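You operate a simulated robot arm through the tools that you are given. There is no shell and no other tool.

Carry out the task below with a simulated two-armed robot. There is one attempt and no reset: what you move stays moved.

TASK
Test the fan in the fan tester at Fast: good to the green tray, bad to the red.
Fine: the trays beside the tester; slider back to Slow and switch off before the guard opens; leave it open.

It is judged by the outcome, as a careful person would: the job done as asked, and still so three seconds after it is handed in. It fails if anything else is knocked over, pushed out of place, dropped, spilled or broken.

THE ROBOT
Two 7-joint arms with fingered hands on one trunk that stands fixed in place. Base frame: the origin is at the foot of the trunk, x ahead of it, y to its left, z up. Units: m, rad, N and s.
The left shoulder is at [0.07, 0.153, 1.097], the right one opposite. With the tool pointing down near the work surface each hand reaches from about 0.1 to 0.86 m from the base axis, measured 20 degrees to its own side. Payload 3.9 kg a hand.
The TCP of each hand is the grasp point between the finger pads, 0.03 m short of the fingertips. In the tool frame z runs along the fingers and y along their closing line. The gripper opens to 0.104 m; its body begins 0.035 m behind the TCP. The gripper is a hand of 4 fingers: y runs from the thumb to the fingers, the wrist lies at [-0.017, -0.104, -0.178] in the tool frame.
Orientation is told as [roll, pitch, yaw] about the base's x, y, z axes, in that order, counted from this pose: with the fingers straight down and the wrist toward the robot, the tool's x, y and z point along [0, 1, 0], [1, 0, 0] and [0, 0, -1] of the base frame.

THE INTERFACE
- The arms move only by the tool arm_command. It takes "left_rows", "right_rows" or both (then of equal length, played together; a hand with none holds still); each is a list of rows, each an object of numbers (a shift or turn left out is 0): "x", "y", "z": the shift along the tool's x, y, z in units of 100 mm (1.0 is 100 mm); "ax", "ay", "az": the turn, a rotation vector about the tool's x, y, z in units of 60 degrees (1.0 is 60 degrees). In form: [{"x": .., "y": .., "z": .., "ax": .., "ay": .., "az": ..}, ...]. A call has 1 to 20 rows; each row is the pose to reach, as a shift and turn from the pose commanded when the call began, along the tool's axes at that moment. A call with a number of a shift or a turn outside -1 to 1 is refused whole. Rows are played at 5 a second. More than 0.05 m and 0.15 rad between two rows, and nothing of the call is played. Where a pose cannot be reached the arm comes as near as it can. A force on the tool above 50 N (or 10 N above the force at the start of the call, whichever is more), or a blocked arm, ends the call early, and 0.2 s more pass. In this call time passes only in rows, and 0.2 s behind the last. It gives the time, the measured TCP pose, the force on the tool (base axes), the opening and the grip force at its end, in the units of the frame above (readings bear some noise), with the torque about the TCP (base axes, N m) and any sound that the robot's microphone picked up.
- Cameras (640 x 400 px; columns grow to the right, rows downward): "scene" is now at [0.1425, -0.0282, 1.3217]; the picture's right is [-0.31, -0.95, -0.00], its down [-0.56, 0.18, -0.81] and it looks along [0.77, -0.25, -0.59] (base axes); focal length 232 px, centre (320, 200). "left" rides on the left gripper at [-0.066, -0.09, -0.126] in its tool frame; the picture's right is [-0.78, -0.30, 0.56], its down [0.57, -0.70, 0.42] and it looks along [0.26, 0.65, 0.71] (tool axes); focal length 275 px, centre (320, 200). "right" rides on the right gripper at [0.066, -0.09, -0.126] in its tool frame; the picture's right is [-0.78, 0.30, -0.56], its down [-0.57, -0.70, 0.42] and it looks along [-0.26, 0.65, 0.71] (tool axes); focal length 275 px, centre (320, 200).
- camera(camera): a new picture of that camera. The clock stands still meanwhile.
- lift_body(by): slides the trunk up (or, below 0, down) by that many m; the arms and the scene camera ride with it, the base frame stays. It gives what a move gives, with no picture.
- finger_targets(index, middle, ring, thumb_bend, thumb_turn, hand): sets how far each is bent, from 0 (flat) to 1 (curled in); at 0.3 the hand is open as for a grip, at 0.7 the pads meet at the TCP. One left out holds its place. A second passes; each finger stops where it meets its share of the squeeze, and holds until it gets a number again. It is the only way to open and close the hand. It gives what a move gives, with no picture; readings hold the bend of each and the force on the fingers (four entries, about 0 where the hand has none), thumb and palm. thumb_turn goes from beside the hand (0) to across from the fingers (1), as for a grip.
- pan_tilt(pan, tilt): turns the head with the scene camera to pan (to the left, within 1.501 rad either way) and tilt (down, from -0.506 to 1.204), counted from straight ahead of the robot. It gives what a move gives.
- probe_pixels(camera, pixels): for up to 12 pixels [column, row] of the newest picture of that camera ("zoom" is the newest enlarged one), the place [x, y, z] in the base frame of the surface seen there, good to about 0.003 m, but the place of the scene camera against the robot may be out by one fixed shift of up to 0.018 m in any direction. The clock stands still meanwhile.
- close_up(camera, box): a new picture of the part [left, top, right, bottom] of that camera's present view, enlarged. The clock stands still meanwhile.
- job_done(): hands the job in; it is judged then, once.

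Unless the task says otherwise, let go and move clear before handing in.

The tools are called by a JSON object that holds its "fn" and its "kwargs". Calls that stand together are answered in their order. arm_command: Moves the arms, as the interface text tells. Its arguments: {"type":"object","properties":{"left_rows":{"type":"array","items":{"type":"object","properties":{"x":{"type":"number"},"y":{"type":"number"},"z":{"type":"number"},"ax":{"type":"number"},"ay":{"type":"number"},"az":{"type":"number"}}}},"right_rows":{"type":"array","items":{"type":"object","properties":{"x":{"type":"number"},"y":{"type":"number"},"z":{"type":"number"},"ax":{"type":"number"},"ay":{"type":"number"},"az":{"type":"number"}}}}},"required":[]} The other tools are called the same way: lift_body (by) moves the trunk up or down; finger_targets (index, middle, ring, thumb_bend, thumb_turn, hand) moves the fingers one by one; pan_tilt (pan, tilt) turns the head that bears the scene camera; camera (camera) takes a picture; probe_pixels (camera, pixels) gives the place of the surface under pixels of a picture; close_up (camera, box) takes an enlarged picture of a part of a camera's view; job_done () hands the job in.

At the start:

```text
time: 0.0
left_tool_pos: [0.6034, 0.0622, 1.1955]
left_orientation: [0.001, -0.001, 0.0]
left_ft_force: [-0.4, -0.5, -0.3]
left_moment: [-0.03, -0.03, -0.01]
left_gripper_width: 0.1039
left_finger_force: 0.0
left_shape: jaw
left_bend: [0.3, 0.3, 0.3, 0.3, 0.97]
left_finger forces: [0.0, 0.1, 0.0, 0.1, 0.0, 0.0]
right_tool_pos: [0.4855, -0.3628, 1.1611]
right_orientation: [-0.001, -0.001, 0.001]
right_ft_force: [-0.3, 0.6, 1.4]
right_moment: [0.01, 0.0, 0.03]
right_gripper_width: 0.1038
right_finger_force: 0.0
right_shape: jaw
right_bend: [0.3, 0.3, 0.3, 0.3, 0.97]
right_finger forces: [0.1, 0.0, 0.1, 0.0, 0.0, 0.0]
trunk travel left (down, up): [-0.55, 0.39]
head pan, tilt (commanded): [-0.314, 0.634]
```

scene: 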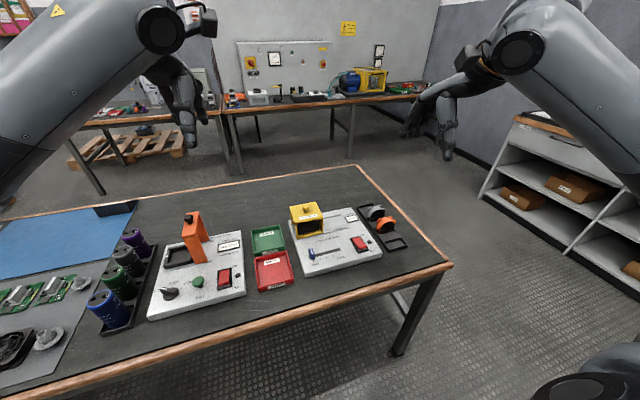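
right: 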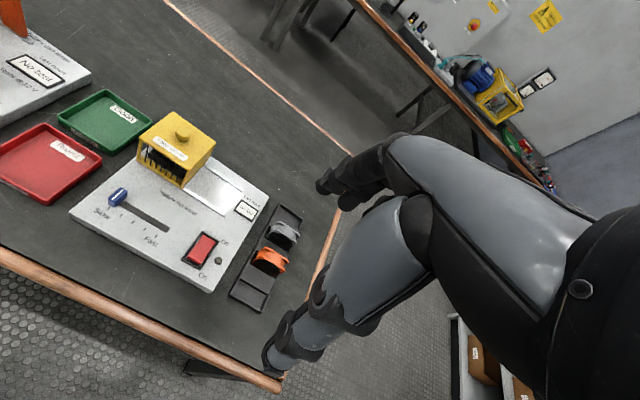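
left: 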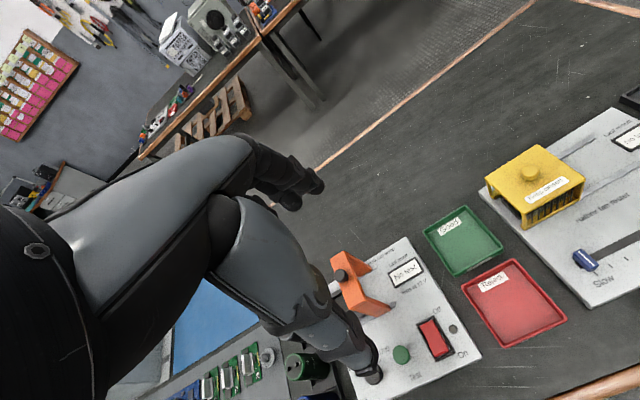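

The pictures show a fan tester with a yellow guard (scene ~[306,217]), a slider at [312,255], a red switch at [360,243], and green/red trays at [268,240]/[272,268]. I'll take enlarged views first.

{"fn": "close_up", "kwargs": {"camera": "scene", "box": [240, 180, 430, 300]}}

{"fn": "close_up", "kwargs": {"camera": "right", "box": [60, 90, 320, 310]}}

{"fn": "close_up", "kwargs": {"camera": "left", "box": [400, 100, 640, 350]}}

```text
3.33 times, centred on (335, 240) of scene
```

zoom: 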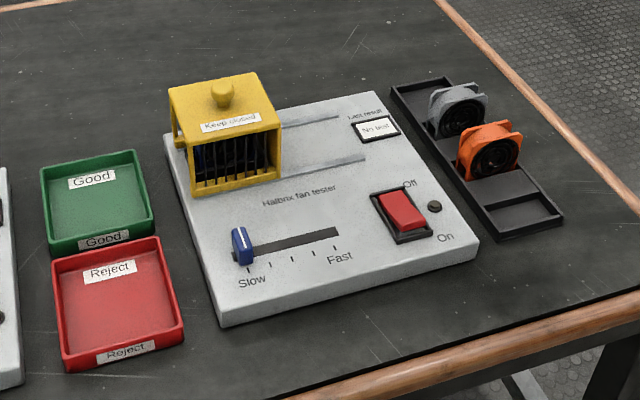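

```text
1.82 times, centred on (190, 200) of right
```

zoom: 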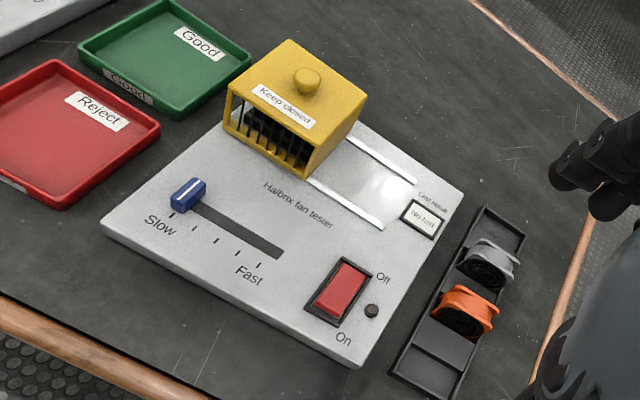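

```text
1.60 times, centred on (520, 225) of left
```

zoom: 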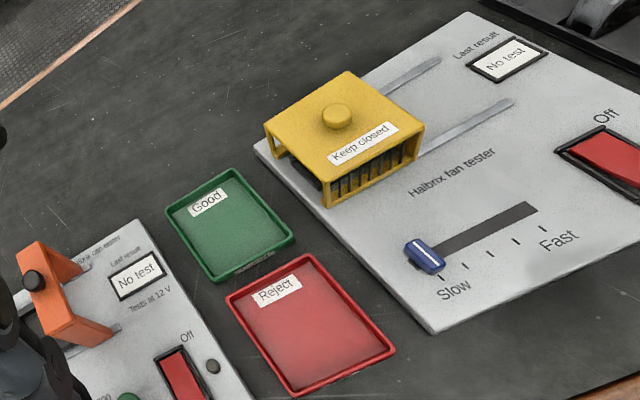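

The guard (yellow, "Keep closed") sits at the left end of two rails and slides right; slider is at Slow; display says "No test". I'll enlarge the tester from the right camera and probe the key places.

{"fn": "close_up", "kwargs": {"camera": "right", "box": [60, 100, 290, 300]}}

```text
2.00 times, centred on (175, 200) of right
```

zoom: 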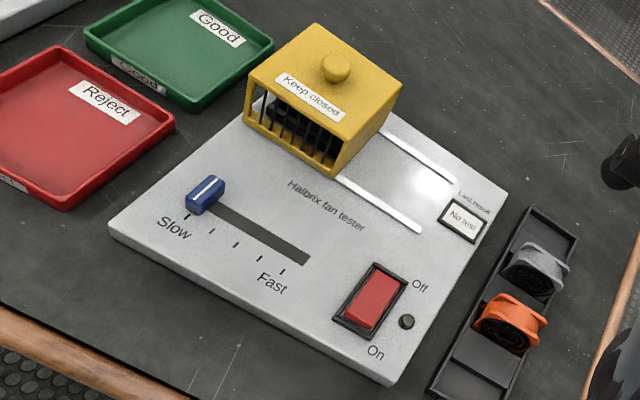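

{"fn": "probe_pixels", "kwargs": {"camera": "zoom", "pixels": [[210, 186], [187, 213], [283, 271], [300, 255], [385, 282], [358, 320], [335, 65], [314, 25], [402, 88], [334, 170], [247, 120], [420, 228]]}}

{"fn": "probe_pixels", "kwargs": {"camera": "zoom", "pixels": [[450, 182], [110, 232], [388, 380], [505, 195], [406, 322], [70, 130], [180, 60], [85, 28], [190, 108], [270, 42], [68, 205], [172, 125]]}}

```text
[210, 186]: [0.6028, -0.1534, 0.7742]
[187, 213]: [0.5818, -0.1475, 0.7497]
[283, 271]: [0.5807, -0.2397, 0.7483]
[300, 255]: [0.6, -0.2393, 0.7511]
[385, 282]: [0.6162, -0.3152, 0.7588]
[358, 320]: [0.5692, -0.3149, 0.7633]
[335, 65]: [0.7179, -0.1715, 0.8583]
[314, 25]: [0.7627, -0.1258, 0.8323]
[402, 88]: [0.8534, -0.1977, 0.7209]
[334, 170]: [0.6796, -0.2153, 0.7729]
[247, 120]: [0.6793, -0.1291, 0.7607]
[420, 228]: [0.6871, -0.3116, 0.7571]
```

```text
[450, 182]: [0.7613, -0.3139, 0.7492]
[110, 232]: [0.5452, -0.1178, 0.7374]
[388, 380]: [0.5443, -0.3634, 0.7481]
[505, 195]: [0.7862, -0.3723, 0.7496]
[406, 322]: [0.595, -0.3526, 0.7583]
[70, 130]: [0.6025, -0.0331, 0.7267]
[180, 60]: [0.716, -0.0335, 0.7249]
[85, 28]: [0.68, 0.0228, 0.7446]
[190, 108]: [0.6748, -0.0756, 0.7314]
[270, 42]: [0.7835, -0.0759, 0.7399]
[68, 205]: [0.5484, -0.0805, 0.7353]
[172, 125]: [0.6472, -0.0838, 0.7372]
```

The tester is aligned with the base axes: slider knob at about (0.603,-0.153), Fast end near y=-0.24, rocker at x 0.57–0.616, y -0.315 with the far (Off) side pressed, guard knob (0.718,-0.17,0.858). I'll shape the right hand into an index pointer and look at it.

{"fn": "finger_targets", "kwargs": {"hand": "right", "index": 0.6, "middle": 1.0, "ring": 1.0, "thumb_bend": 0.6}}

{"fn": "camera", "kwargs": {"camera": "right"}}

{"fn": "pan_tilt", "kwargs": {"pan": -0.6, "tilt": 0.4}}

{"fn": "camera", "kwargs": {"camera": "scene"}}

```text
time: 1.0
left_tool_pos: [0.6022, 0.061, 1.1948]
left_orientation: [0.0, -0.001, -0.001]
left_ft_force: [-0.5, -0.2, 0.0]
left_moment: [0.0, 0.03, 0.0]
left_gripper_width: 0.1035
left_finger_force: 0.1
left_shape: jaw
left_bend: [0.3, 0.3, 0.3, 0.3, 0.97]
left_finger forces: [0.1, 0.0, 0.1, 0.0, 0.0, 0.1]
right_tool_pos: [0.4857, -0.3633, 1.1613]
right_orientation: [-0.001, 0.0, 0.0]
right_ft_force: [0.5, 0.0, 0.4]
right_moment: [-0.02, 0.02, 0.01]
right_gripper_width: 0.0282
right_finger_force: 0.0
right_shape: fingers
right_bend: [0.6, 1.0, 1.0, 0.6, 0.97]
right_finger forces: [0.1, 0.0, 0.0, 0.0, 0.0, 0.0]
trunk travel left (down, up): [-0.55, 0.39]
head pan, tilt (commanded): [-0.314, 0.634]
```

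```text
taken
```

right: 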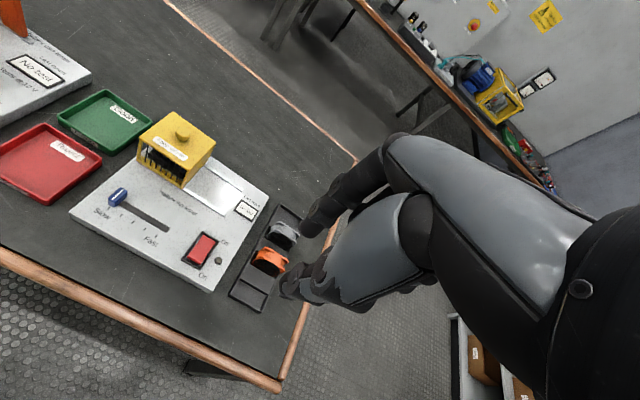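

```text
time: 1.8
left_tool_pos: [0.603, 0.0614, 1.1953]
left_orientation: [0.0, 0.0, 0.0]
left_ft_force: [0.0, 0.0, 0.1]
left_moment: [0.01, 0.02, 0.0]
left_gripper_width: 0.1035
left_finger_force: 0.0
left_shape: jaw
left_bend: [0.3, 0.3, 0.3, 0.3, 0.97]
left_finger forces: [0.0, 0.0, 0.0, 0.1, 0.1, 0.0]
right_tool_pos: [0.4855, -0.3634, 1.1612]
right_orientation: [0.001, 0.0, -0.001]
right_ft_force: [0.3, 0.3, -0.3]
right_moment: [0.01, 0.02, -0.01]
right_gripper_width: 0.0283
right_finger_force: 0.1
right_shape: fingers
right_bend: [0.6, 1.0, 1.0, 0.6, 0.97]
right_finger forces: [0.1, 0.0, 0.1, 0.0, 0.2, 0.0]
trunk travel left (down, up): [-0.55, 0.39]
head pan, tilt (commanded): [-0.6, 0.4]
```

```text
taken
```

scene: 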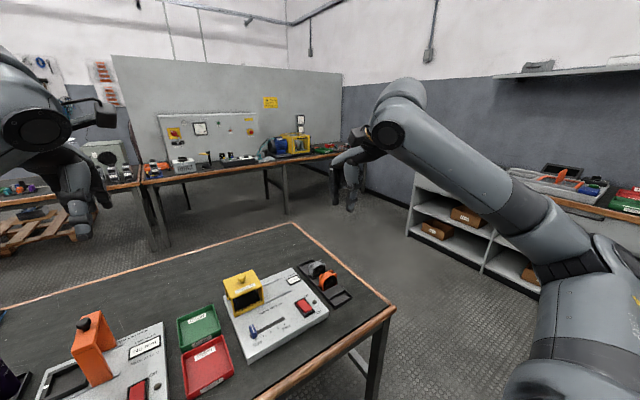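

The right camera shows index tip near [307,230] and thumb tip near [290,290]. I'll enlarge that and the scene's view of the hand, and probe the fingertips.

{"fn": "close_up", "kwargs": {"camera": "scene", "box": [320, 110, 420, 230]}}

{"fn": "close_up", "kwargs": {"camera": "right", "box": [250, 120, 450, 330]}}

{"fn": "probe_pixels", "kwargs": {"camera": "zoom", "pixels": [[170, 215], [185, 195], [210, 170], [270, 110], [130, 320], [145, 310], [170, 310], [200, 220], [160, 225], [195, 320]]}}

```text
3.33 times, centred on (370, 170) of scene
```

zoom: 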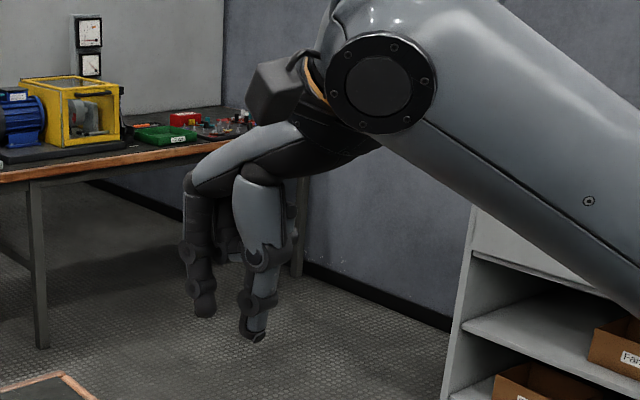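

```text
1.90 times, centred on (350, 225) of right
```

zoom: 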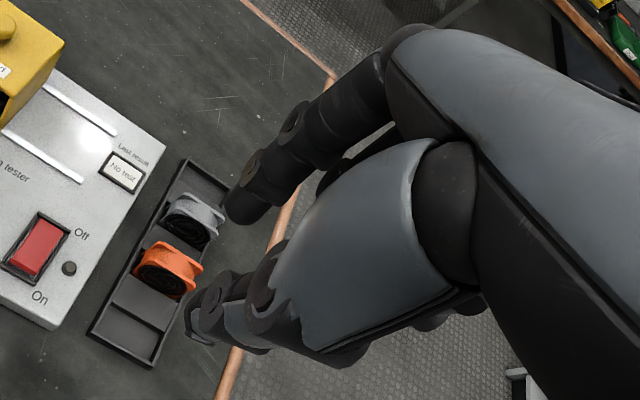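

```text
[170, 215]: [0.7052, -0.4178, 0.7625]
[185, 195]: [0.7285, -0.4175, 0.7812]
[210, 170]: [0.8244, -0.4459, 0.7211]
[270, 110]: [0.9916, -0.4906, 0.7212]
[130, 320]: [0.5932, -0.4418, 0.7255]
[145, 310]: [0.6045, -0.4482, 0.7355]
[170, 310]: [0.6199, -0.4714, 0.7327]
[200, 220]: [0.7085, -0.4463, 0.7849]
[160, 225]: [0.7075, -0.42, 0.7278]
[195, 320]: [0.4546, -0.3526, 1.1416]
```

Only [195,320] hit the hand; I'll probe pixels on the fingertips proper (index tip ~[242,210], thumb tip ~[200,335]).

{"fn": "probe_pixels", "kwargs": {"camera": "zoom", "pixels": [[235, 205], [245, 215], [228, 210], [262, 180], [290, 145], [195, 330], [210, 340], [215, 300], [190, 338], [240, 345], [250, 200], [400, 170]]}}

```text
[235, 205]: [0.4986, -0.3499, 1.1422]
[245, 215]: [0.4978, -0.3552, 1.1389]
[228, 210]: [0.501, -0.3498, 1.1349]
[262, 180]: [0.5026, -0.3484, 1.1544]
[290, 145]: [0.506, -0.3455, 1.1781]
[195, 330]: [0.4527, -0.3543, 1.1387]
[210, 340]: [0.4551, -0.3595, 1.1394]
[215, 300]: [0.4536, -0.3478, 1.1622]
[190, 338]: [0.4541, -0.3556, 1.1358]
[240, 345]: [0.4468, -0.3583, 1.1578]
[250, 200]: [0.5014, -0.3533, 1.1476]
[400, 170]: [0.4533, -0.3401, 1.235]
```

The index pad is close to the TCP line (tip ~0.03 m below the TCP), so the hand works as a pointer. I'll move the right hand over the tester in two safe steps, staying above the guard's knob.

{"fn": "arm_command", "kwargs": {"right_rows": [{"x": 0.25, "y": 0.1, "z": 0.25}, {"x": 0.5, "y": 0.2, "z": 0.5}, {"x": 0.75, "y": 0.3, "z": 0.75}, {"x": 1.0, "y": 0.4, "z": 1.0}]}}

{"fn": "pan_tilt", "kwargs": {"pan": -0.314, "tilt": 0.75}}

{"fn": "camera", "kwargs": {"camera": "scene"}}

{"fn": "camera", "kwargs": {"camera": "right"}}

```text
time: 2.8
left_tool_pos: [0.6052, 0.0619, 1.1949]
left_orientation: [-0.001, 0.002, -0.001]
left_ft_force: [-0.1, -0.3, -1.0]
left_moment: [0.02, 0.07, -0.03]
left_gripper_width: 0.1036
left_finger_force: 0.1
left_shape: jaw
left_bend: [0.3, 0.3, 0.3, 0.3, 0.97]
left_finger forces: [0.0, 0.0, 0.0, 0.0, 0.0, 0.0]
right_tool_pos: [0.5269, -0.2627, 1.0619]
right_orientation: [0.0, 0.0, 0.001]
right_ft_force: [0.2, -0.2, -0.4]
right_moment: [0.03, 0.01, -0.06]
right_gripper_width: 0.028
right_finger_force: 0.1
right_shape: fingers
right_bend: [0.6, 1.0, 1.0, 0.6, 0.97]
right_finger forces: [0.0, 0.0, 0.0, 0.0, 0.0, 0.0]
trunk travel left (down, up): [-0.55, 0.39]
head pan, tilt (commanded): [-0.6, 0.4]
```

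```text
time: 3.6
left_tool_pos: [0.6029, 0.0624, 1.1956]
left_orientation: [0.0, -0.002, -0.001]
left_ft_force: [-0.2, -0.1, -0.5]
left_moment: [-0.02, -0.02, -0.01]
left_gripper_width: 0.1034
left_finger_force: 0.0
left_shape: jaw
left_bend: [0.3, 0.3, 0.3, 0.3, 0.97]
left_finger forces: [0.0, 0.1, 0.0, 0.1, 0.0, 0.0]
right_tool_pos: [0.5247, -0.2636, 1.0633]
right_orientation: [-0.002, 0.0, 0.001]
right_ft_force: [0.3, 0.0, -0.5]
right_moment: [0.01, 0.0, -0.04]
right_gripper_width: 0.028
right_finger_force: 0.2
right_shape: fingers
right_bend: [0.6, 1.0, 1.0, 0.6, 0.97]
right_finger forces: [0.0, 0.1, 0.0, 0.0, 0.0, 0.0]
trunk travel left (down, up): [-0.55, 0.39]
head pan, tilt (commanded): [-0.314, 0.75]
```

```text
taken
```

scene: 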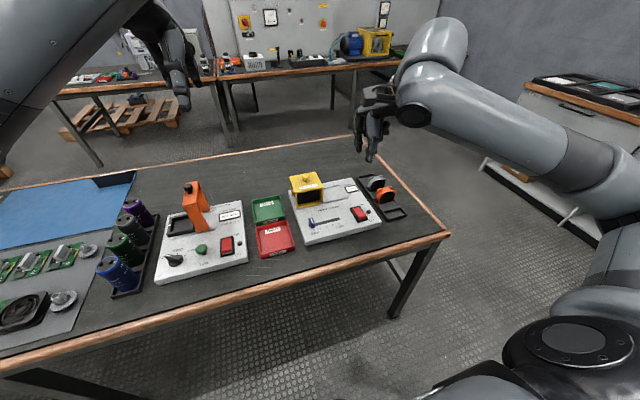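

```text
taken
```

right: 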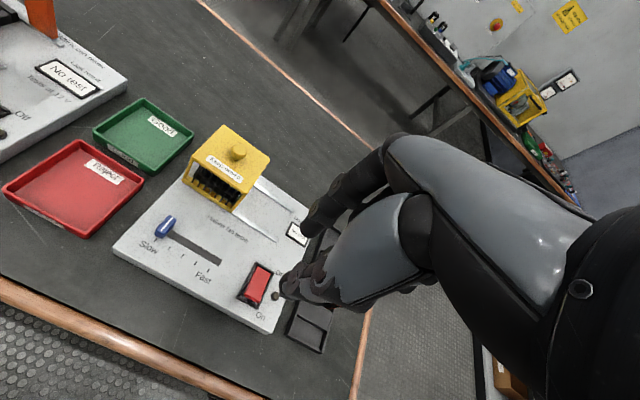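

The hand moved as planned; the tester is clear below. I continue toward a point left of the slider knob, still high.

{"fn": "arm_command", "kwargs": {"right_rows": [{"x": 0.25, "y": 0.2, "z": 0.2}, {"x": 0.5, "y": 0.4, "z": 0.4}, {"x": 0.75, "y": 0.6, "z": 0.6}, {"x": 1.0, "y": 0.75, "z": 0.8}]}}

{"fn": "camera", "kwargs": {"camera": "right"}}

{"fn": "close_up", "kwargs": {"camera": "right", "box": [100, 150, 330, 320]}}

{"fn": "close_up", "kwargs": {"camera": "scene", "box": [230, 150, 430, 275]}}

```text
time: 4.6
left_tool_pos: [0.6044, 0.064, 1.1943]
left_orientation: [0.001, 0.003, 0.0]
left_ft_force: [0.2, -0.1, -0.3]
left_moment: [-0.01, 0.01, 0.01]
left_gripper_width: 0.1035
left_finger_force: 0.0
left_shape: jaw
left_bend: [0.3, 0.3, 0.3, 0.3, 0.97]
left_finger forces: [0.0, 0.1, 0.0, 0.0, 0.0, 0.0]
right_tool_pos: [0.6015, -0.1627, 0.9833]
right_orientation: [-0.003, -0.001, 0.0]
right_ft_force: [-0.9, -0.2, 0.0]
right_moment: [0.01, 0.01, -0.05]
right_gripper_width: 0.0285
right_finger_force: 0.0
right_shape: fingers
right_bend: [0.6, 1.0, 1.0, 0.6, 0.97]
right_finger forces: [0.0, 0.1, 0.0, 0.0, 0.1, 0.1]
trunk travel left (down, up): [-0.55, 0.39]
head pan, tilt (commanded): [-0.314, 0.75]
```

```text
taken
```

right: 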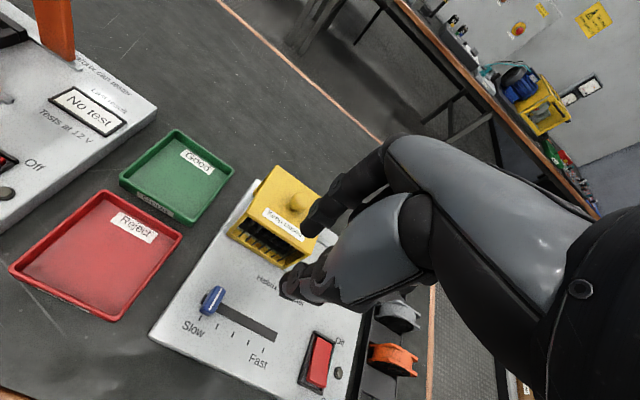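

```text
2.35 times, centred on (215, 235) of right
```

zoom: 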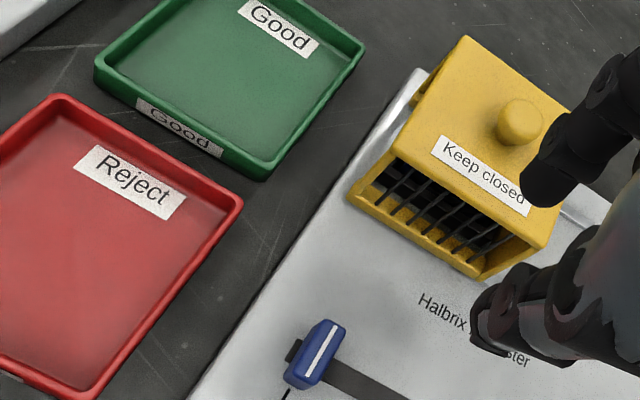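

```text
3.20 times, centred on (330, 212) of scene
```

zoom: 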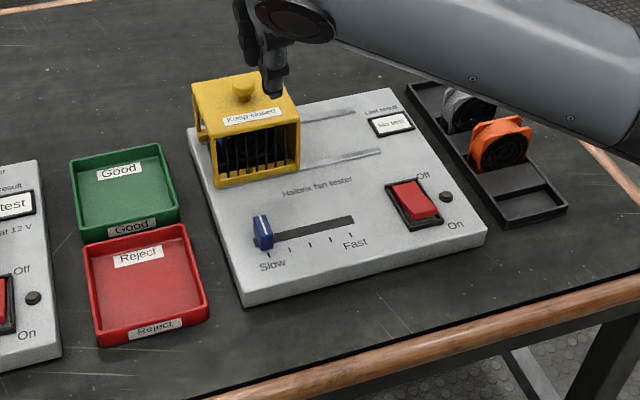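

The slider knob is plain at right-camera [213,300] and clear of the hand. I'll zoom in on it and probe its corners, plus the guard knob.

{"fn": "close_up", "kwargs": {"camera": "right", "box": [140, 180, 360, 400]}}

{"fn": "probe_pixels", "kwargs": {"camera": "zoom", "pixels": [[135, 220], [225, 260], [250, 180], [270, 40]]}}

```text
1.82 times, centred on (250, 290) of right
```

zoom: 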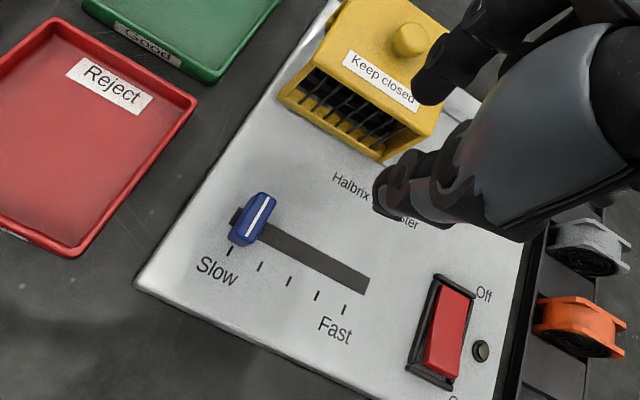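

```text
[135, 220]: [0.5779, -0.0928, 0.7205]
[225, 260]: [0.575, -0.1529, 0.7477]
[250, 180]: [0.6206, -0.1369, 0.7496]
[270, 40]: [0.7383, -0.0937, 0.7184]
```

{"fn": "probe_pixels", "kwargs": {"camera": "zoom", "pixels": [[262, 195], [236, 234], [256, 240], [272, 205], [238, 215], [345, 310], [229, 250], [368, 290], [410, 35], [400, 45], [455, 290], [430, 365]]}}

```text
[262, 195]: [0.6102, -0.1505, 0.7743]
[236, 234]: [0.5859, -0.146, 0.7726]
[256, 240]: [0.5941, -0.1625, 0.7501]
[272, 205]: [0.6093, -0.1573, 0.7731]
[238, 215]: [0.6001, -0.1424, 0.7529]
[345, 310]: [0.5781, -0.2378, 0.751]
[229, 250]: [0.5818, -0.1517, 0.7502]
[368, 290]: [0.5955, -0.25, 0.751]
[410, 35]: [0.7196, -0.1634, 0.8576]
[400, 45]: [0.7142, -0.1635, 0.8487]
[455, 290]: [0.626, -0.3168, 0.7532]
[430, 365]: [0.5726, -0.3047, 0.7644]
```

Knob spans x 0.585–0.613, y −0.144…−0.160, top z 0.774; the Fast tick is at y ≈ −0.238. I'll close index and thumb to a firm poker and move to the left (+y) side of the knob.

{"fn": "finger_targets", "kwargs": {"hand": "right", "index": 0.7, "thumb_bend": 0.7}}

{"fn": "arm_command", "kwargs": {"right_rows": [{"x": 0.3, "y": -0.03, "z": 0.3}, {"x": 0.5, "y": -0.03, "z": 0.6}, {"x": 0.5, "y": -0.03, "z": 1.0}]}}

{"fn": "camera", "kwargs": {"camera": "right"}}

{"fn": "close_up", "kwargs": {"camera": "scene", "box": [230, 130, 430, 275]}}

```text
time: 5.6
left_tool_pos: [0.6036, 0.0625, 1.1957]
left_orientation: [0.002, 0.001, -0.001]
left_ft_force: [0.5, -0.1, -0.1]
left_moment: [0.01, 0.01, -0.02]
left_gripper_width: 0.1038
left_finger_force: 0.0
left_shape: jaw
left_bend: [0.3, 0.3, 0.3, 0.3, 0.97]
left_finger forces: [0.0, 0.0, 0.1, 0.1, 0.0, 0.0]
right_tool_pos: [0.6012, -0.1651, 0.9824]
right_orientation: [0.0, 0.0, -0.001]
right_ft_force: [-0.7, -0.5, 0.0]
right_moment: [0.01, -0.01, -0.01]
right_gripper_width: 0.0032
right_finger_force: 0.0
right_shape: fingers
right_bend: [0.7, 1.0, 1.0, 0.7, 0.97]
right_finger forces: [0.1, 0.0, 0.0, 0.0, 0.0, 0.0]
trunk travel left (down, up): [-0.55, 0.39]
head pan, tilt (commanded): [-0.314, 0.75]
```

```text
time: 6.4
left_tool_pos: [0.6035, 0.0614, 1.1955]
left_orientation: [0.0, 0.0, 0.001]
left_ft_force: [0.8, -0.1, 0.0]
left_moment: [0.01, -0.01, -0.02]
left_gripper_width: 0.1035
left_finger_force: 0.1
left_shape: jaw
left_bend: [0.3, 0.3, 0.3, 0.3, 0.97]
left_finger forces: [0.0, 0.0, 0.1, 0.1, 0.0, 0.1]
right_tool_pos: [0.5966, -0.1138, 0.8808]
right_orientation: [0.003, 0.0, 0.0]
right_ft_force: [1.0, 0.1, 0.1]
right_moment: [0.02, 0.0, -0.01]
right_gripper_width: 0.0029
right_finger_force: 0.1
right_shape: fingers
right_bend: [0.7, 1.0, 1.0, 0.7, 0.97]
right_finger forces: [0.1, 0.1, 0.1, 0.0, 0.1, 0.0]
trunk travel left (down, up): [-0.55, 0.39]
head pan, tilt (commanded): [-0.314, 0.75]
```

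```text
taken
```

right: 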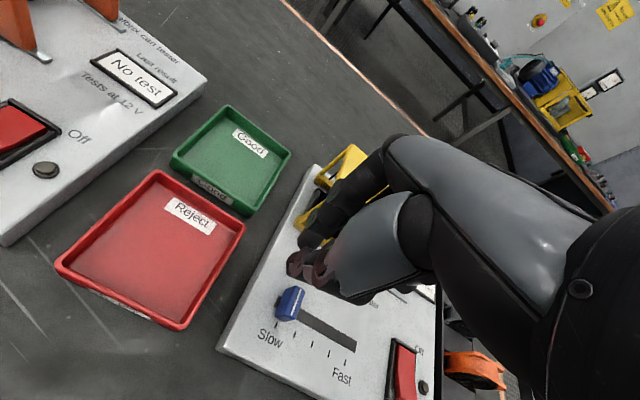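

```text
2.76 times, centred on (330, 202) of scene
```

zoom: 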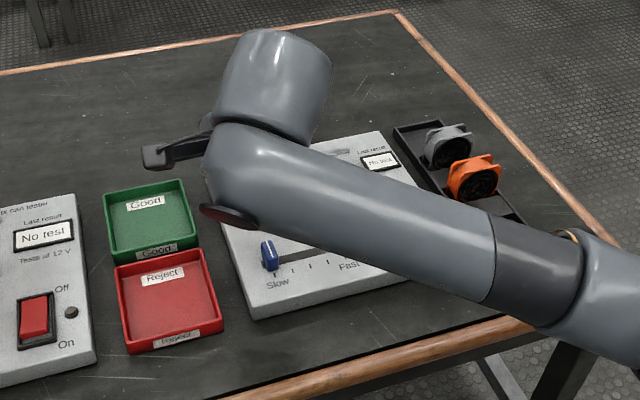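

The forearm now crosses the scene view; I want to know how high it runs over the table and fan rack before going lower.

{"fn": "camera", "kwargs": {"camera": "scene"}}

{"fn": "probe_pixels", "kwargs": {"camera": "scene", "pixels": [[320, 200], [360, 210], [400, 225], [440, 240], [470, 250], [500, 270], [540, 270], [290, 175], [400, 240], [440, 255]]}}

```text
taken
```

scene: 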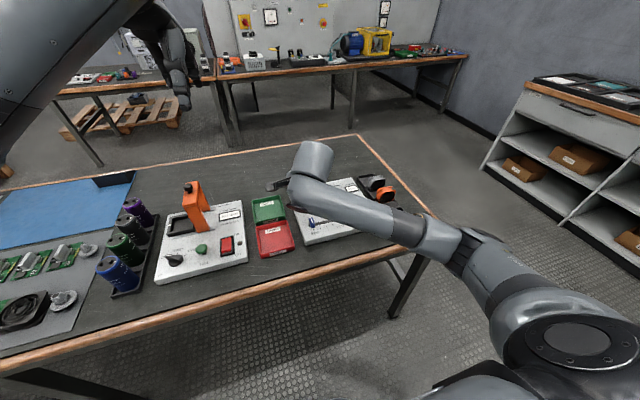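

```text
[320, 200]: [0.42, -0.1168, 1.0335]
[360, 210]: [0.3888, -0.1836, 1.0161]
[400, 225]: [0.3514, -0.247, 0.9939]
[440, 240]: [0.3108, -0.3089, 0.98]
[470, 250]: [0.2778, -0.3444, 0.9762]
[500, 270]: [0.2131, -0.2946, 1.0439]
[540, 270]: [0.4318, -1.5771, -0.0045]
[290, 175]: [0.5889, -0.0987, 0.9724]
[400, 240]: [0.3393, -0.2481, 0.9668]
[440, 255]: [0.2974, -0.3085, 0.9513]
```

The forearm runs at z ≈ 0.95–1.03, far above the table, so lowering is safe. I lower the poker beside the knob's left face to a tip height just above the panel.

{"fn": "arm_command", "kwargs": {"right_rows": [{"z": 0.35}, {"z": 0.65}, {"z": 0.9}]}}

{"fn": "close_up", "kwargs": {"camera": "right", "box": [200, 180, 460, 400]}}

```text
time: 7.2
left_tool_pos: [0.6038, 0.0608, 1.1939]
left_orientation: [0.0, 0.0, 0.0]
left_ft_force: [-0.2, -0.5, 0.1]
left_moment: [0.01, -0.03, -0.02]
left_gripper_width: 0.1035
left_finger_force: 0.0
left_shape: jaw
left_bend: [0.3, 0.3, 0.3, 0.3, 0.97]
left_finger forces: [0.0, 0.0, 0.0, 0.0, 0.0, 0.1]
right_tool_pos: [0.5967, -0.1119, 0.7915]
right_orientation: [-0.001, -0.001, -0.001]
right_ft_force: [-0.2, 0.3, 0.3]
right_moment: [0.0, -0.01, 0.0]
right_gripper_width: 0.0033
right_finger_force: 0.0
right_shape: fingers
right_bend: [0.7, 1.0, 1.0, 0.7, 0.97]
right_finger forces: [0.0, 0.0, 0.0, 0.1, 0.0, 0.0]
trunk travel left (down, up): [-0.55, 0.39]
head pan, tilt (commanded): [-0.314, 0.75]
```

```text
1.82 times, centred on (330, 290) of right
```

zoom: 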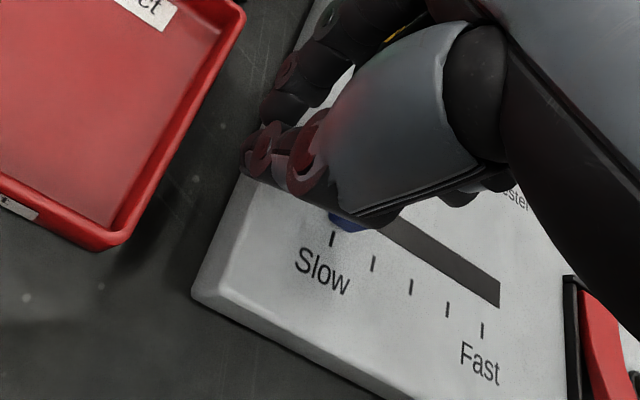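

The tip is beside the knob (its blue just shows at zoom [345,222]). I'll check the tip positions by probing.

{"fn": "probe_pixels", "kwargs": {"camera": "zoom", "pixels": [[262, 150], [250, 170], [280, 180], [300, 190], [275, 105], [345, 222], [320, 205], [330, 240], [482, 330], [240, 200]]}}

{"fn": "camera", "kwargs": {"camera": "left"}}

```text
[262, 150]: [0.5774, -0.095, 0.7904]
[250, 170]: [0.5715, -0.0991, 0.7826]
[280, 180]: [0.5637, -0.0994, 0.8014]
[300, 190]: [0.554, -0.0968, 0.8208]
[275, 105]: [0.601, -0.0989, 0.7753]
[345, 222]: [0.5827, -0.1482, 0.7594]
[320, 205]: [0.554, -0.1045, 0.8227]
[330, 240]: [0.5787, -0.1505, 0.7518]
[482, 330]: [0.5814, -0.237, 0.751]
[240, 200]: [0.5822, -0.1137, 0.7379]
```

```text
taken
```

left: 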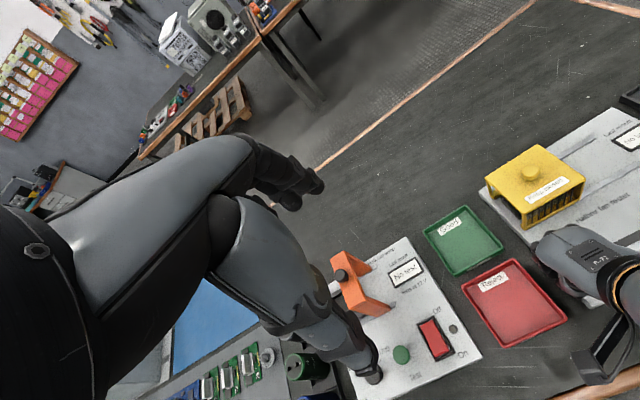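

The tip is at about z 0.76, level with the knob. I push slowly in −y, first 90 mm short of the Fast end, then look.

{"fn": "arm_command", "kwargs": {"right_rows": [{"x": -0.1, "z": 0.04}, {"x": -0.2, "z": 0.04}, {"x": -0.3, "z": 0.04}, {"x": -0.4, "z": 0.04}, {"x": -0.5, "z": 0.04}, {"x": -0.6, "z": 0.04}, {"x": -0.7, "z": 0.04}, {"x": -0.8, "z": 0.04}, {"x": -0.9, "z": 0.04}]}}

{"fn": "close_up", "kwargs": {"camera": "right", "box": [150, 150, 410, 370]}}

{"fn": "camera", "kwargs": {"camera": "scene"}}

```text
time: 9.2
left_tool_pos: [0.6023, 0.0624, 1.1952]
left_orientation: [-0.001, -0.001, -0.001]
left_ft_force: [0.3, 0.0, -0.2]
left_moment: [0.04, 0.03, 0.0]
left_gripper_width: 0.1039
left_finger_force: 0.0
left_shape: jaw
left_bend: [0.3, 0.3, 0.3, 0.3, 0.97]
left_finger forces: [0.1, 0.0, 0.0, 0.0, 0.0, 0.0]
right_tool_pos: [0.5972, -0.2045, 0.7866]
right_orientation: [0.0, 0.001, 0.0]
right_ft_force: [-0.4, 0.7, -0.5]
right_moment: [0.03, 0.01, 0.02]
right_gripper_width: 0.0025
right_finger_force: 0.1
right_shape: fingers
right_bend: [0.7, 1.0, 1.0, 0.7, 0.97]
right_finger forces: [0.0, 0.0, 0.1, 0.0, 0.0, 0.1]
trunk travel left (down, up): [-0.55, 0.39]
head pan, tilt (commanded): [-0.314, 0.75]
```

```text
1.82 times, centred on (280, 260) of right
```

zoom: 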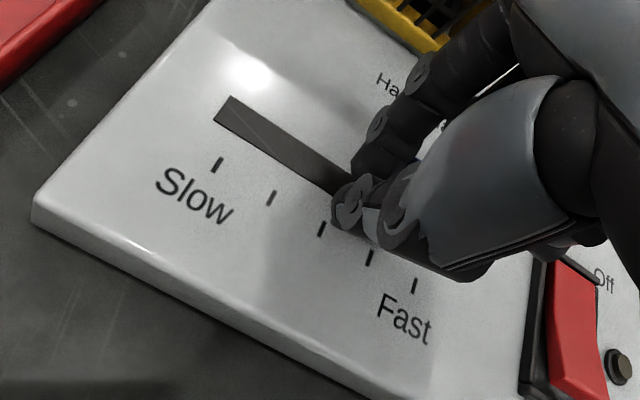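

```text
taken
```

scene: 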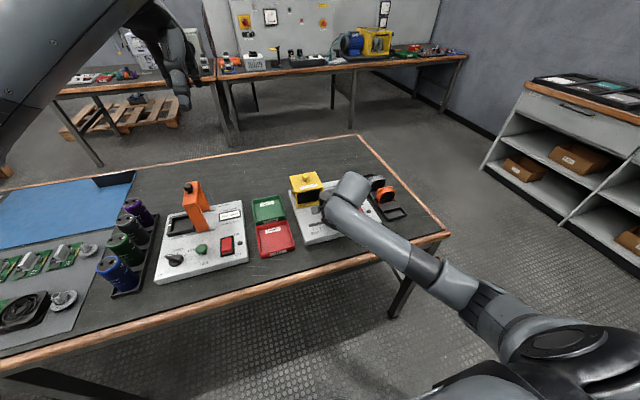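

The knob left the Slow end (slot empty at zoom [228,110]). I push the last ~20 mm slowly and watch the force.

{"fn": "arm_command", "kwargs": {"right_rows": [{"x": -0.05}, {"x": -0.1}, {"x": -0.15}, {"x": -0.19}]}}

{"fn": "close_up", "kwargs": {"camera": "right", "box": [150, 150, 410, 370]}}

```text
time: 10.2
left_tool_pos: [0.6039, 0.0622, 1.1942]
left_orientation: [-0.001, 0.0, 0.0]
left_ft_force: [0.4, 0.8, 0.3]
left_moment: [-0.01, 0.0, 0.01]
left_gripper_width: 0.1036
left_finger_force: 0.1
left_shape: jaw
left_bend: [0.3, 0.3, 0.3, 0.3, 0.97]
left_finger forces: [0.0, 0.0, 0.0, 0.0, 0.0, 0.1]
right_tool_pos: [0.5969, -0.2229, 0.7872]
right_orientation: [0.0, -0.001, -0.001]
right_ft_force: [0.7, 1.2, -0.4]
right_moment: [0.01, -0.01, 0.0]
right_gripper_width: 0.0025
right_finger_force: 0.2
right_shape: fingers
right_bend: [0.7, 1.0, 1.0, 0.7, 0.97]
right_finger forces: [0.0, 0.1, 0.0, 0.0, 0.7, 0.0]
trunk travel left (down, up): [-0.55, 0.39]
head pan, tilt (commanded): [-0.314, 0.75]
```

```text
1.82 times, centred on (280, 260) of right
```

zoom: 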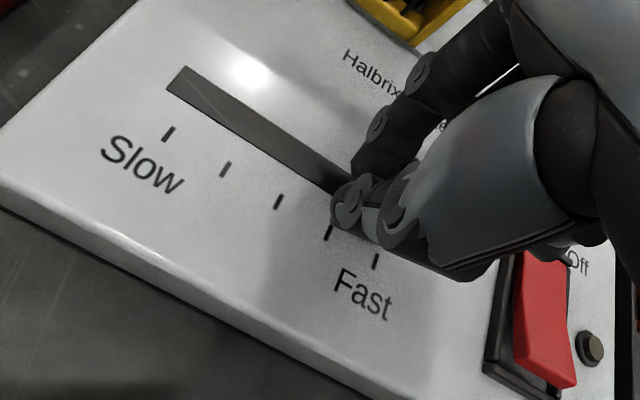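

Little force (1.2 N), so the knob has likely not met its end stop. I back off left, lift and look at where the knob sits.

{"fn": "arm_command", "kwargs": {"right_rows": [{"x": 0.15}, {"x": 0.2, "z": -0.4}, {"x": 0.3, "z": -0.8}, {"x": 0.3, "z": -1.0}]}}

{"fn": "close_up", "kwargs": {"camera": "right", "box": [100, 180, 360, 400]}}

```text
time: 11.2
left_tool_pos: [0.6024, 0.0625, 1.1953]
left_orientation: [0.0, -0.001, -0.001]
left_ft_force: [0.9, -0.6, -0.7]
left_moment: [0.01, -0.01, 0.01]
left_gripper_width: 0.1038
left_finger_force: 0.0
left_shape: jaw
left_bend: [0.3, 0.3, 0.3, 0.3, 0.97]
left_finger forces: [0.1, 0.0, 0.0, 0.0, 0.0, 0.0]
right_tool_pos: [0.5945, -0.1927, 0.8868]
right_orientation: [-0.001, 0.001, -0.002]
right_ft_force: [-1.0, 0.7, -0.2]
right_moment: [0.01, -0.01, -0.01]
right_gripper_width: 0.0026
right_finger_force: 0.2
right_shape: fingers
right_bend: [0.7, 1.0, 1.0, 0.7, 0.97]
right_finger forces: [0.0, 0.0, 0.1, 0.1, 0.0, 0.0]
trunk travel left (down, up): [-0.55, 0.39]
head pan, tilt (commanded): [-0.314, 0.75]
```

```text
1.82 times, centred on (230, 290) of right
```

zoom: 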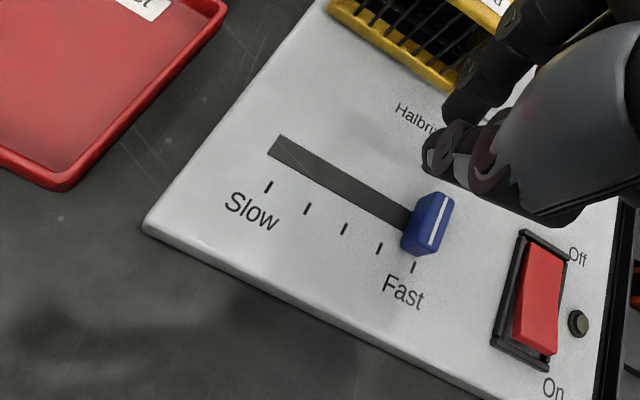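

{"fn": "probe_pixels", "kwargs": {"camera": "zoom", "pixels": [[440, 205], [433, 235], [425, 200], [412, 266], [268, 187], [410, 225], [428, 245], [412, 238], [305, 208], [378, 248], [545, 250], [535, 345]]}}

```text
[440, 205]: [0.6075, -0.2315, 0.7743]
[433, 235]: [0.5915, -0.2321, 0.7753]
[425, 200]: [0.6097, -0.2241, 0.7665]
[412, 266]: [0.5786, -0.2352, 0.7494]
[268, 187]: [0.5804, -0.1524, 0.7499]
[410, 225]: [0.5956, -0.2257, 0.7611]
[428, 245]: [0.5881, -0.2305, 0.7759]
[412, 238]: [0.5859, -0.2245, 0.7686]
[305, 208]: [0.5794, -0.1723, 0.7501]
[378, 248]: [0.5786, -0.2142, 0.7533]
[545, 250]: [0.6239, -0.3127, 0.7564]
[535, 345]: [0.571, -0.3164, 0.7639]
```

Knob centre is at y ≈ −0.232 while the Fast tick is at −0.2355: about 3.5 mm short. I go back down the same way and push slightly further, to the end stop.

{"fn": "arm_command", "kwargs": {"right_rows": [{"z": 0.4}, {"z": 0.8}, {"x": -0.05, "z": 1.0}, {"x": -0.2, "z": 1.0}, {"x": -0.3, "z": 1.0}, {"x": -0.33, "z": 1.0}, {"x": -0.36, "z": 1.0}]}}

{"fn": "arm_command", "kwargs": {"right_rows": [{"x": 0.15}, {"x": 0.2, "z": -0.4}, {"x": 0.3, "z": -0.8}, {"x": 0.3, "z": -1.0}]}}

{"fn": "close_up", "kwargs": {"camera": "right", "box": [100, 180, 360, 400]}}

```text
time: 12.8
left_tool_pos: [0.6029, 0.0614, 1.1951]
left_orientation: [-0.001, 0.001, 0.002]
left_ft_force: [-0.2, 0.2, 0.5]
left_moment: [0.03, 0.0, -0.01]
left_gripper_width: 0.1036
left_finger_force: 0.1
left_shape: jaw
left_bend: [0.3, 0.3, 0.3, 0.3, 0.97]
left_finger forces: [0.0, 0.0, 0.0, 0.0, 0.1, 0.0]
right_tool_pos: [0.5971, -0.2297, 0.7863]
right_orientation: [-0.001, 0.0, -0.001]
right_ft_force: [0.1, 1.2, -0.4]
right_moment: [0.01, 0.02, -0.03]
right_gripper_width: 0.0028
right_finger_force: 0.2
right_shape: fingers
right_bend: [0.7, 1.0, 1.0, 0.7, 0.97]
right_finger forces: [0.0, 0.1, 0.0, 0.0, 0.8, 0.1]
trunk travel left (down, up): [-0.55, 0.39]
head pan, tilt (commanded): [-0.314, 0.75]
```

```text
time: 13.8
left_tool_pos: [0.6038, 0.0624, 1.1956]
left_orientation: [0.0, -0.001, 0.0]
left_ft_force: [1.1, -0.3, -0.5]
left_moment: [-0.03, -0.04, 0.0]
left_gripper_width: 0.1035
left_finger_force: 0.0
left_shape: jaw
left_bend: [0.3, 0.3, 0.3, 0.3, 0.97]
left_finger forces: [0.0, 0.0, 0.0, 0.0, 0.0, 0.0]
right_tool_pos: [0.6001, -0.199, 0.89]
right_orientation: [0.002, 0.0, -0.001]
right_ft_force: [0.5, 0.1, -1.1]
right_moment: [0.0, -0.01, 0.02]
right_gripper_width: 0.0026
right_finger_force: 0.0
right_shape: fingers
right_bend: [0.7, 1.0, 1.0, 0.7, 0.97]
right_finger forces: [0.1, 0.0, 0.0, 0.0, 0.0, 0.0]
trunk travel left (down, up): [-0.55, 0.39]
head pan, tilt (commanded): [-0.314, 0.75]
```

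```text
1.82 times, centred on (230, 290) of right
```

zoom: 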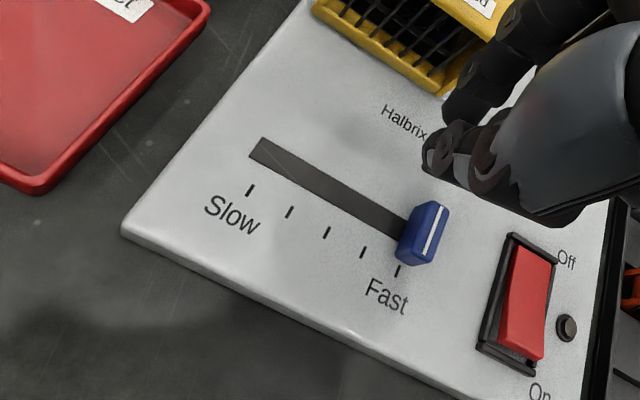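

{"fn": "probe_pixels", "kwargs": {"camera": "zoom", "pixels": [[433, 220], [426, 245], [436, 210], [398, 271], [250, 190], [363, 252], [430, 232], [403, 232], [400, 245], [405, 222]]}}

```text
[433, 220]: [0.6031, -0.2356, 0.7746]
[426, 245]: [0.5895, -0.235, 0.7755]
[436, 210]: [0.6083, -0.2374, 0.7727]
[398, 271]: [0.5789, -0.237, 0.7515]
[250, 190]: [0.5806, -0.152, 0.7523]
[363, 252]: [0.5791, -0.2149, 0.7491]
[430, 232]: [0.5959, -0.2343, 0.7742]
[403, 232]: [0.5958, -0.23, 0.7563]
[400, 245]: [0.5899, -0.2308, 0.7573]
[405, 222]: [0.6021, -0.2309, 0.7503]
```

The knob's line is now at y ≈ −0.2355, right at the Fast tick (−0.236). I'll nudge once more gently to confirm it rests against its end stop.

{"fn": "arm_command", "kwargs": {"right_rows": [{"z": 0.4}, {"z": 0.8}, {"x": -0.05, "z": 1.03}, {"x": -0.2, "z": 1.03}, {"x": -0.28, "z": 1.03}, {"x": -0.31, "z": 1.03}, {"x": -0.33, "z": 1.03}, {"x": -0.35, "z": 1.03}]}}

```text
refused: 1.03 is not a number from -1 to 1
```

{"fn": "arm_command", "kwargs": {"right_rows": [{"z": 0.4}, {"z": 0.8}, {"x": -0.05, "z": 1.0}, {"x": -0.2, "z": 1.0}, {"x": -0.28, "z": 1.0}, {"x": -0.31, "z": 1.0}, {"x": -0.33, "z": 1.0}, {"x": -0.35, "z": 1.0}]}}

```text
time: 15.6
left_tool_pos: [0.6028, 0.0622, 1.1947]
left_orientation: [0.0, 0.0, 0.0]
left_ft_force: [0.0, -0.6, -0.5]
left_moment: [-0.01, 0.02, 0.0]
left_gripper_width: 0.1037
left_finger_force: 0.1
left_shape: jaw
left_bend: [0.3, 0.3, 0.3, 0.3, 0.97]
left_finger forces: [0.1, 0.0, 0.0, 0.0, 0.0, 0.0]
right_tool_pos: [0.5966, -0.2314, 0.7873]
right_orientation: [0.001, 0.0, 0.003]
right_ft_force: [0.4, 3.7, -0.6]
right_moment: [0.06, -0.02, 0.0]
right_gripper_width: 0.0022
right_finger_force: 1.3
right_shape: fingers
right_bend: [0.7, 1.0, 1.0, 0.7, 0.96]
right_finger forces: [0.7, 0.0, 0.0, 0.1, 2.6, 0.0]
trunk travel left (down, up): [-0.55, 0.39]
head pan, tilt (commanded): [-0.314, 0.75]
```

Force rose to 3.7 N with the TCP held at −0.2314, so the slider rests at its Fast end stop. I back off, lift, and open the thumb so that only the index finger points down for the switch.

{"fn": "arm_command", "kwargs": {"right_rows": [{"x": 0.15}, {"x": 0.2, "z": -0.4}, {"x": 0.2, "z": -0.8}, {"x": 0.2, "z": -1.0}]}}

{"fn": "finger_targets", "kwargs": {"hand": "right", "index": 0.65, "thumb_bend": 0.25}}

{"fn": "arm_command", "kwargs": {"right_rows": [{"x": -0.3, "y": -0.1}, {"x": -0.6, "y": -0.2}, {"x": -0.9, "y": -0.4}]}}

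{"fn": "camera", "kwargs": {"camera": "right"}}

{"fn": "close_up", "kwargs": {"camera": "right", "box": [200, 150, 460, 400]}}

```text
time: 16.6
left_tool_pos: [0.6034, 0.0608, 1.1947]
left_orientation: [-0.001, -0.001, 0.001]
left_ft_force: [0.2, -0.2, -0.4]
left_moment: [-0.03, 0.03, 0.06]
left_gripper_width: 0.1037
left_finger_force: 0.1
left_shape: jaw
left_bend: [0.3, 0.3, 0.3, 0.3, 0.97]
left_finger forces: [0.0, 0.0, 0.1, 0.0, 0.0, 0.0]
right_tool_pos: [0.5966, -0.2141, 0.8866]
right_orientation: [0.0, 0.0, 0.0]
right_ft_force: [0.7, 0.5, -0.3]
right_moment: [-0.03, 0.02, 0.02]
right_gripper_width: 0.0026
right_finger_force: 0.0
right_shape: fingers
right_bend: [0.7, 1.0, 1.0, 0.7, 0.97]
right_finger forces: [0.0, 0.0, 0.1, 0.1, 0.0, 0.0]
trunk travel left (down, up): [-0.55, 0.39]
head pan, tilt (commanded): [-0.314, 0.75]
```

```text
time: 17.6
left_tool_pos: [0.6025, 0.0618, 1.1954]
left_orientation: [0.001, 0.0, 0.0]
left_ft_force: [-0.1, 0.3, 0.8]
left_moment: [0.02, 0.0, 0.04]
left_gripper_width: 0.1036
left_finger_force: 0.1
left_shape: jaw
left_bend: [0.3, 0.3, 0.3, 0.3, 0.97]
left_finger forces: [0.0, 0.0, 0.0, 0.0, 0.1, 0.1]
right_tool_pos: [0.5966, -0.2137, 0.8862]
right_orientation: [0.0, 0.0, 0.0]
right_ft_force: [-0.3, 0.3, 0.3]
right_moment: [-0.01, 0.01, 0.01]
right_gripper_width: 0.0634
right_finger_force: 0.0
right_shape: fingers
right_bend: [0.65, 1.0, 1.0, 0.25, 0.97]
right_finger forces: [0.0, 0.0, 0.1, 0.0, 0.0, 0.1]
trunk travel left (down, up): [-0.55, 0.39]
head pan, tilt (commanded): [-0.314, 0.75]
```

```text
time: 18.4
left_tool_pos: [0.6028, 0.0595, 1.1963]
left_orientation: [-0.001, 0.0, 0.0]
left_ft_force: [-1.5, 0.5, 0.0]
left_moment: [0.03, -0.03, -0.02]
left_gripper_width: 0.1035
left_finger_force: 0.0
left_shape: jaw
left_bend: [0.3, 0.3, 0.3, 0.3, 0.97]
left_finger forces: [0.0, 0.0, 0.0, 0.0, 0.1, 0.0]
right_tool_pos: [0.5529, -0.3076, 0.8848]
right_orientation: [0.0, -0.001, 0.001]
right_ft_force: [0.1, -0.9, -0.1]
right_moment: [-0.01, -0.03, -0.01]
right_gripper_width: 0.0635
right_finger_force: 0.0
right_shape: fingers
right_bend: [0.65, 1.0, 1.0, 0.25, 0.97]
right_finger forces: [0.0, 0.0, 0.1, 0.0, 0.0, 0.0]
trunk travel left (down, up): [-0.55, 0.39]
head pan, tilt (commanded): [-0.314, 0.75]
```

```text
taken
```

right: 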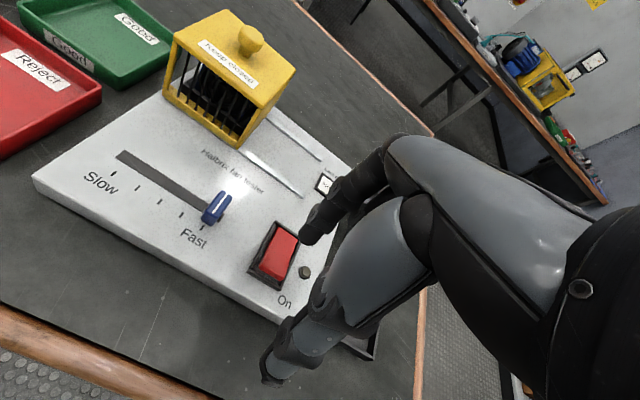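

```text
1.60 times, centred on (330, 275) of right
```

zoom: 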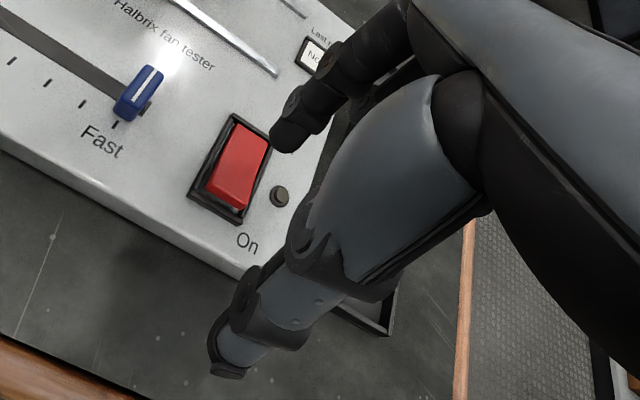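

Index tip shows at zoom [285,140], rocker at [238,165], the round lamp at [280,195]. I probe these for exact alignment.

{"fn": "probe_pixels", "kwargs": {"camera": "zoom", "pixels": [[280, 132], [290, 147], [300, 130], [276, 140], [228, 185], [215, 190], [240, 200], [243, 140], [265, 145], [228, 370], [150, 75], [233, 120]]}}

```text
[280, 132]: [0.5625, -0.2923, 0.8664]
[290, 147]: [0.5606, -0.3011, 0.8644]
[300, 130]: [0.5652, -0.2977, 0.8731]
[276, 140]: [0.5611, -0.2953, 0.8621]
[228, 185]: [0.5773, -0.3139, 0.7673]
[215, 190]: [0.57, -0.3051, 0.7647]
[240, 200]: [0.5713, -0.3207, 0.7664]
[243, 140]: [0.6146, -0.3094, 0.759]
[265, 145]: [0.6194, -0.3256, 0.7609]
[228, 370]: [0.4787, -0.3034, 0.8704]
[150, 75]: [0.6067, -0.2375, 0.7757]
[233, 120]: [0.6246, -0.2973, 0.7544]
```

The index tip sits at TCP +0.010 (x), +0.0065 (y), −0.028 (z). I align over the On half of the rocker at (0.574, −0.3155) and descend to just above it.

{"fn": "arm_command", "kwargs": {"right_rows": [{"x": -0.145, "y": 0.11, "z": 0.1}, {"x": -0.145, "y": 0.11, "z": 0.45}, {"x": -0.145, "y": 0.11, "z": 0.82}]}}

{"fn": "close_up", "kwargs": {"camera": "right", "box": [200, 150, 460, 400]}}

```text
time: 19.2
left_tool_pos: [0.6036, 0.0617, 1.1954]
left_orientation: [0.001, 0.002, -0.001]
left_ft_force: [-0.1, 0.3, -0.7]
left_moment: [0.0, 0.01, -0.01]
left_gripper_width: 0.1036
left_finger_force: 0.0
left_shape: jaw
left_bend: [0.3, 0.3, 0.3, 0.3, 0.97]
left_finger forces: [0.0, 0.1, 0.0, 0.0, 0.0, 0.0]
right_tool_pos: [0.5689, -0.3185, 0.8034]
right_orientation: [0.001, -0.001, -0.001]
right_ft_force: [0.0, -0.3, 0.3]
right_moment: [-0.02, -0.02, -0.01]
right_gripper_width: 0.0634
right_finger_force: 0.0
right_shape: fingers
right_bend: [0.65, 1.0, 1.0, 0.25, 0.97]
right_finger forces: [0.0, 0.1, 0.0, 0.0, 0.0, 0.0]
trunk travel left (down, up): [-0.55, 0.39]
head pan, tilt (commanded): [-0.314, 0.75]
```

```text
1.60 times, centred on (330, 275) of right
```

zoom: 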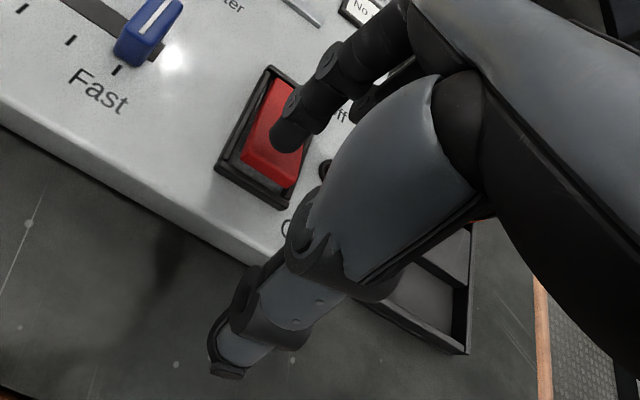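

The fingertip is over the rocker's On half (red visible around zoom [270,150]). I shift 7 mm nearer and press down in small steps.

{"fn": "arm_command", "kwargs": {"right_rows": [{"x": -0.03, "y": -0.07}, {"x": -0.03, "y": -0.07, "z": 0.06}, {"x": -0.03, "y": -0.07, "z": 0.11}, {"x": -0.03, "y": -0.07, "z": 0.15}, {"x": -0.03, "y": -0.07, "z": 0.18}]}}

{"fn": "close_up", "kwargs": {"camera": "right", "box": [200, 100, 460, 350]}}

```text
time: 20.4
left_tool_pos: [0.6025, 0.0623, 1.1966]
left_orientation: [0.0, -0.002, -0.001]
left_ft_force: [0.0, 0.3, -0.6]
left_moment: [0.01, 0.02, 0.01]
left_gripper_width: 0.1036
left_finger_force: 0.1
left_shape: jaw
left_bend: [0.3, 0.3, 0.3, 0.3, 0.97]
left_finger forces: [0.0, 0.0, 0.1, 0.1, 0.0, 0.1]
right_tool_pos: [0.5601, -0.3203, 0.7908]
right_orientation: [-0.001, -0.007, -0.002]
right_ft_force: [1.8, -1.3, 13.4]
right_moment: [0.08, -0.23, -0.05]
right_gripper_width: 0.0617
right_finger_force: 5.9
right_shape: fingers
right_bend: [0.67, 1.0, 1.0, 0.25, 0.97]
right_finger forces: [12.6, 0.0, 0.0, 0.0, 0.1, 0.0]
trunk travel left (down, up): [-0.55, 0.39]
head pan, tilt (commanded): [-0.314, 0.75]
heard: click
```

```text
1.60 times, centred on (330, 225) of right
```

zoom: 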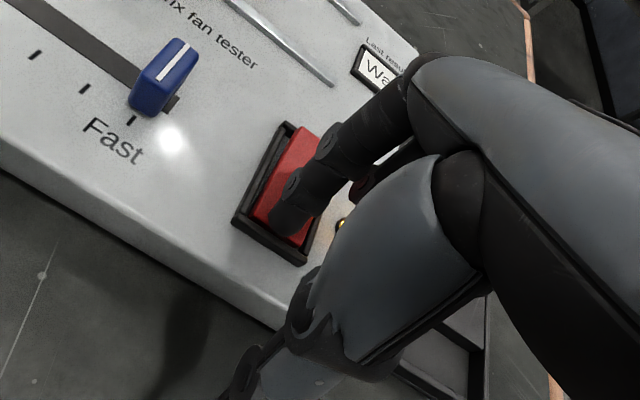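

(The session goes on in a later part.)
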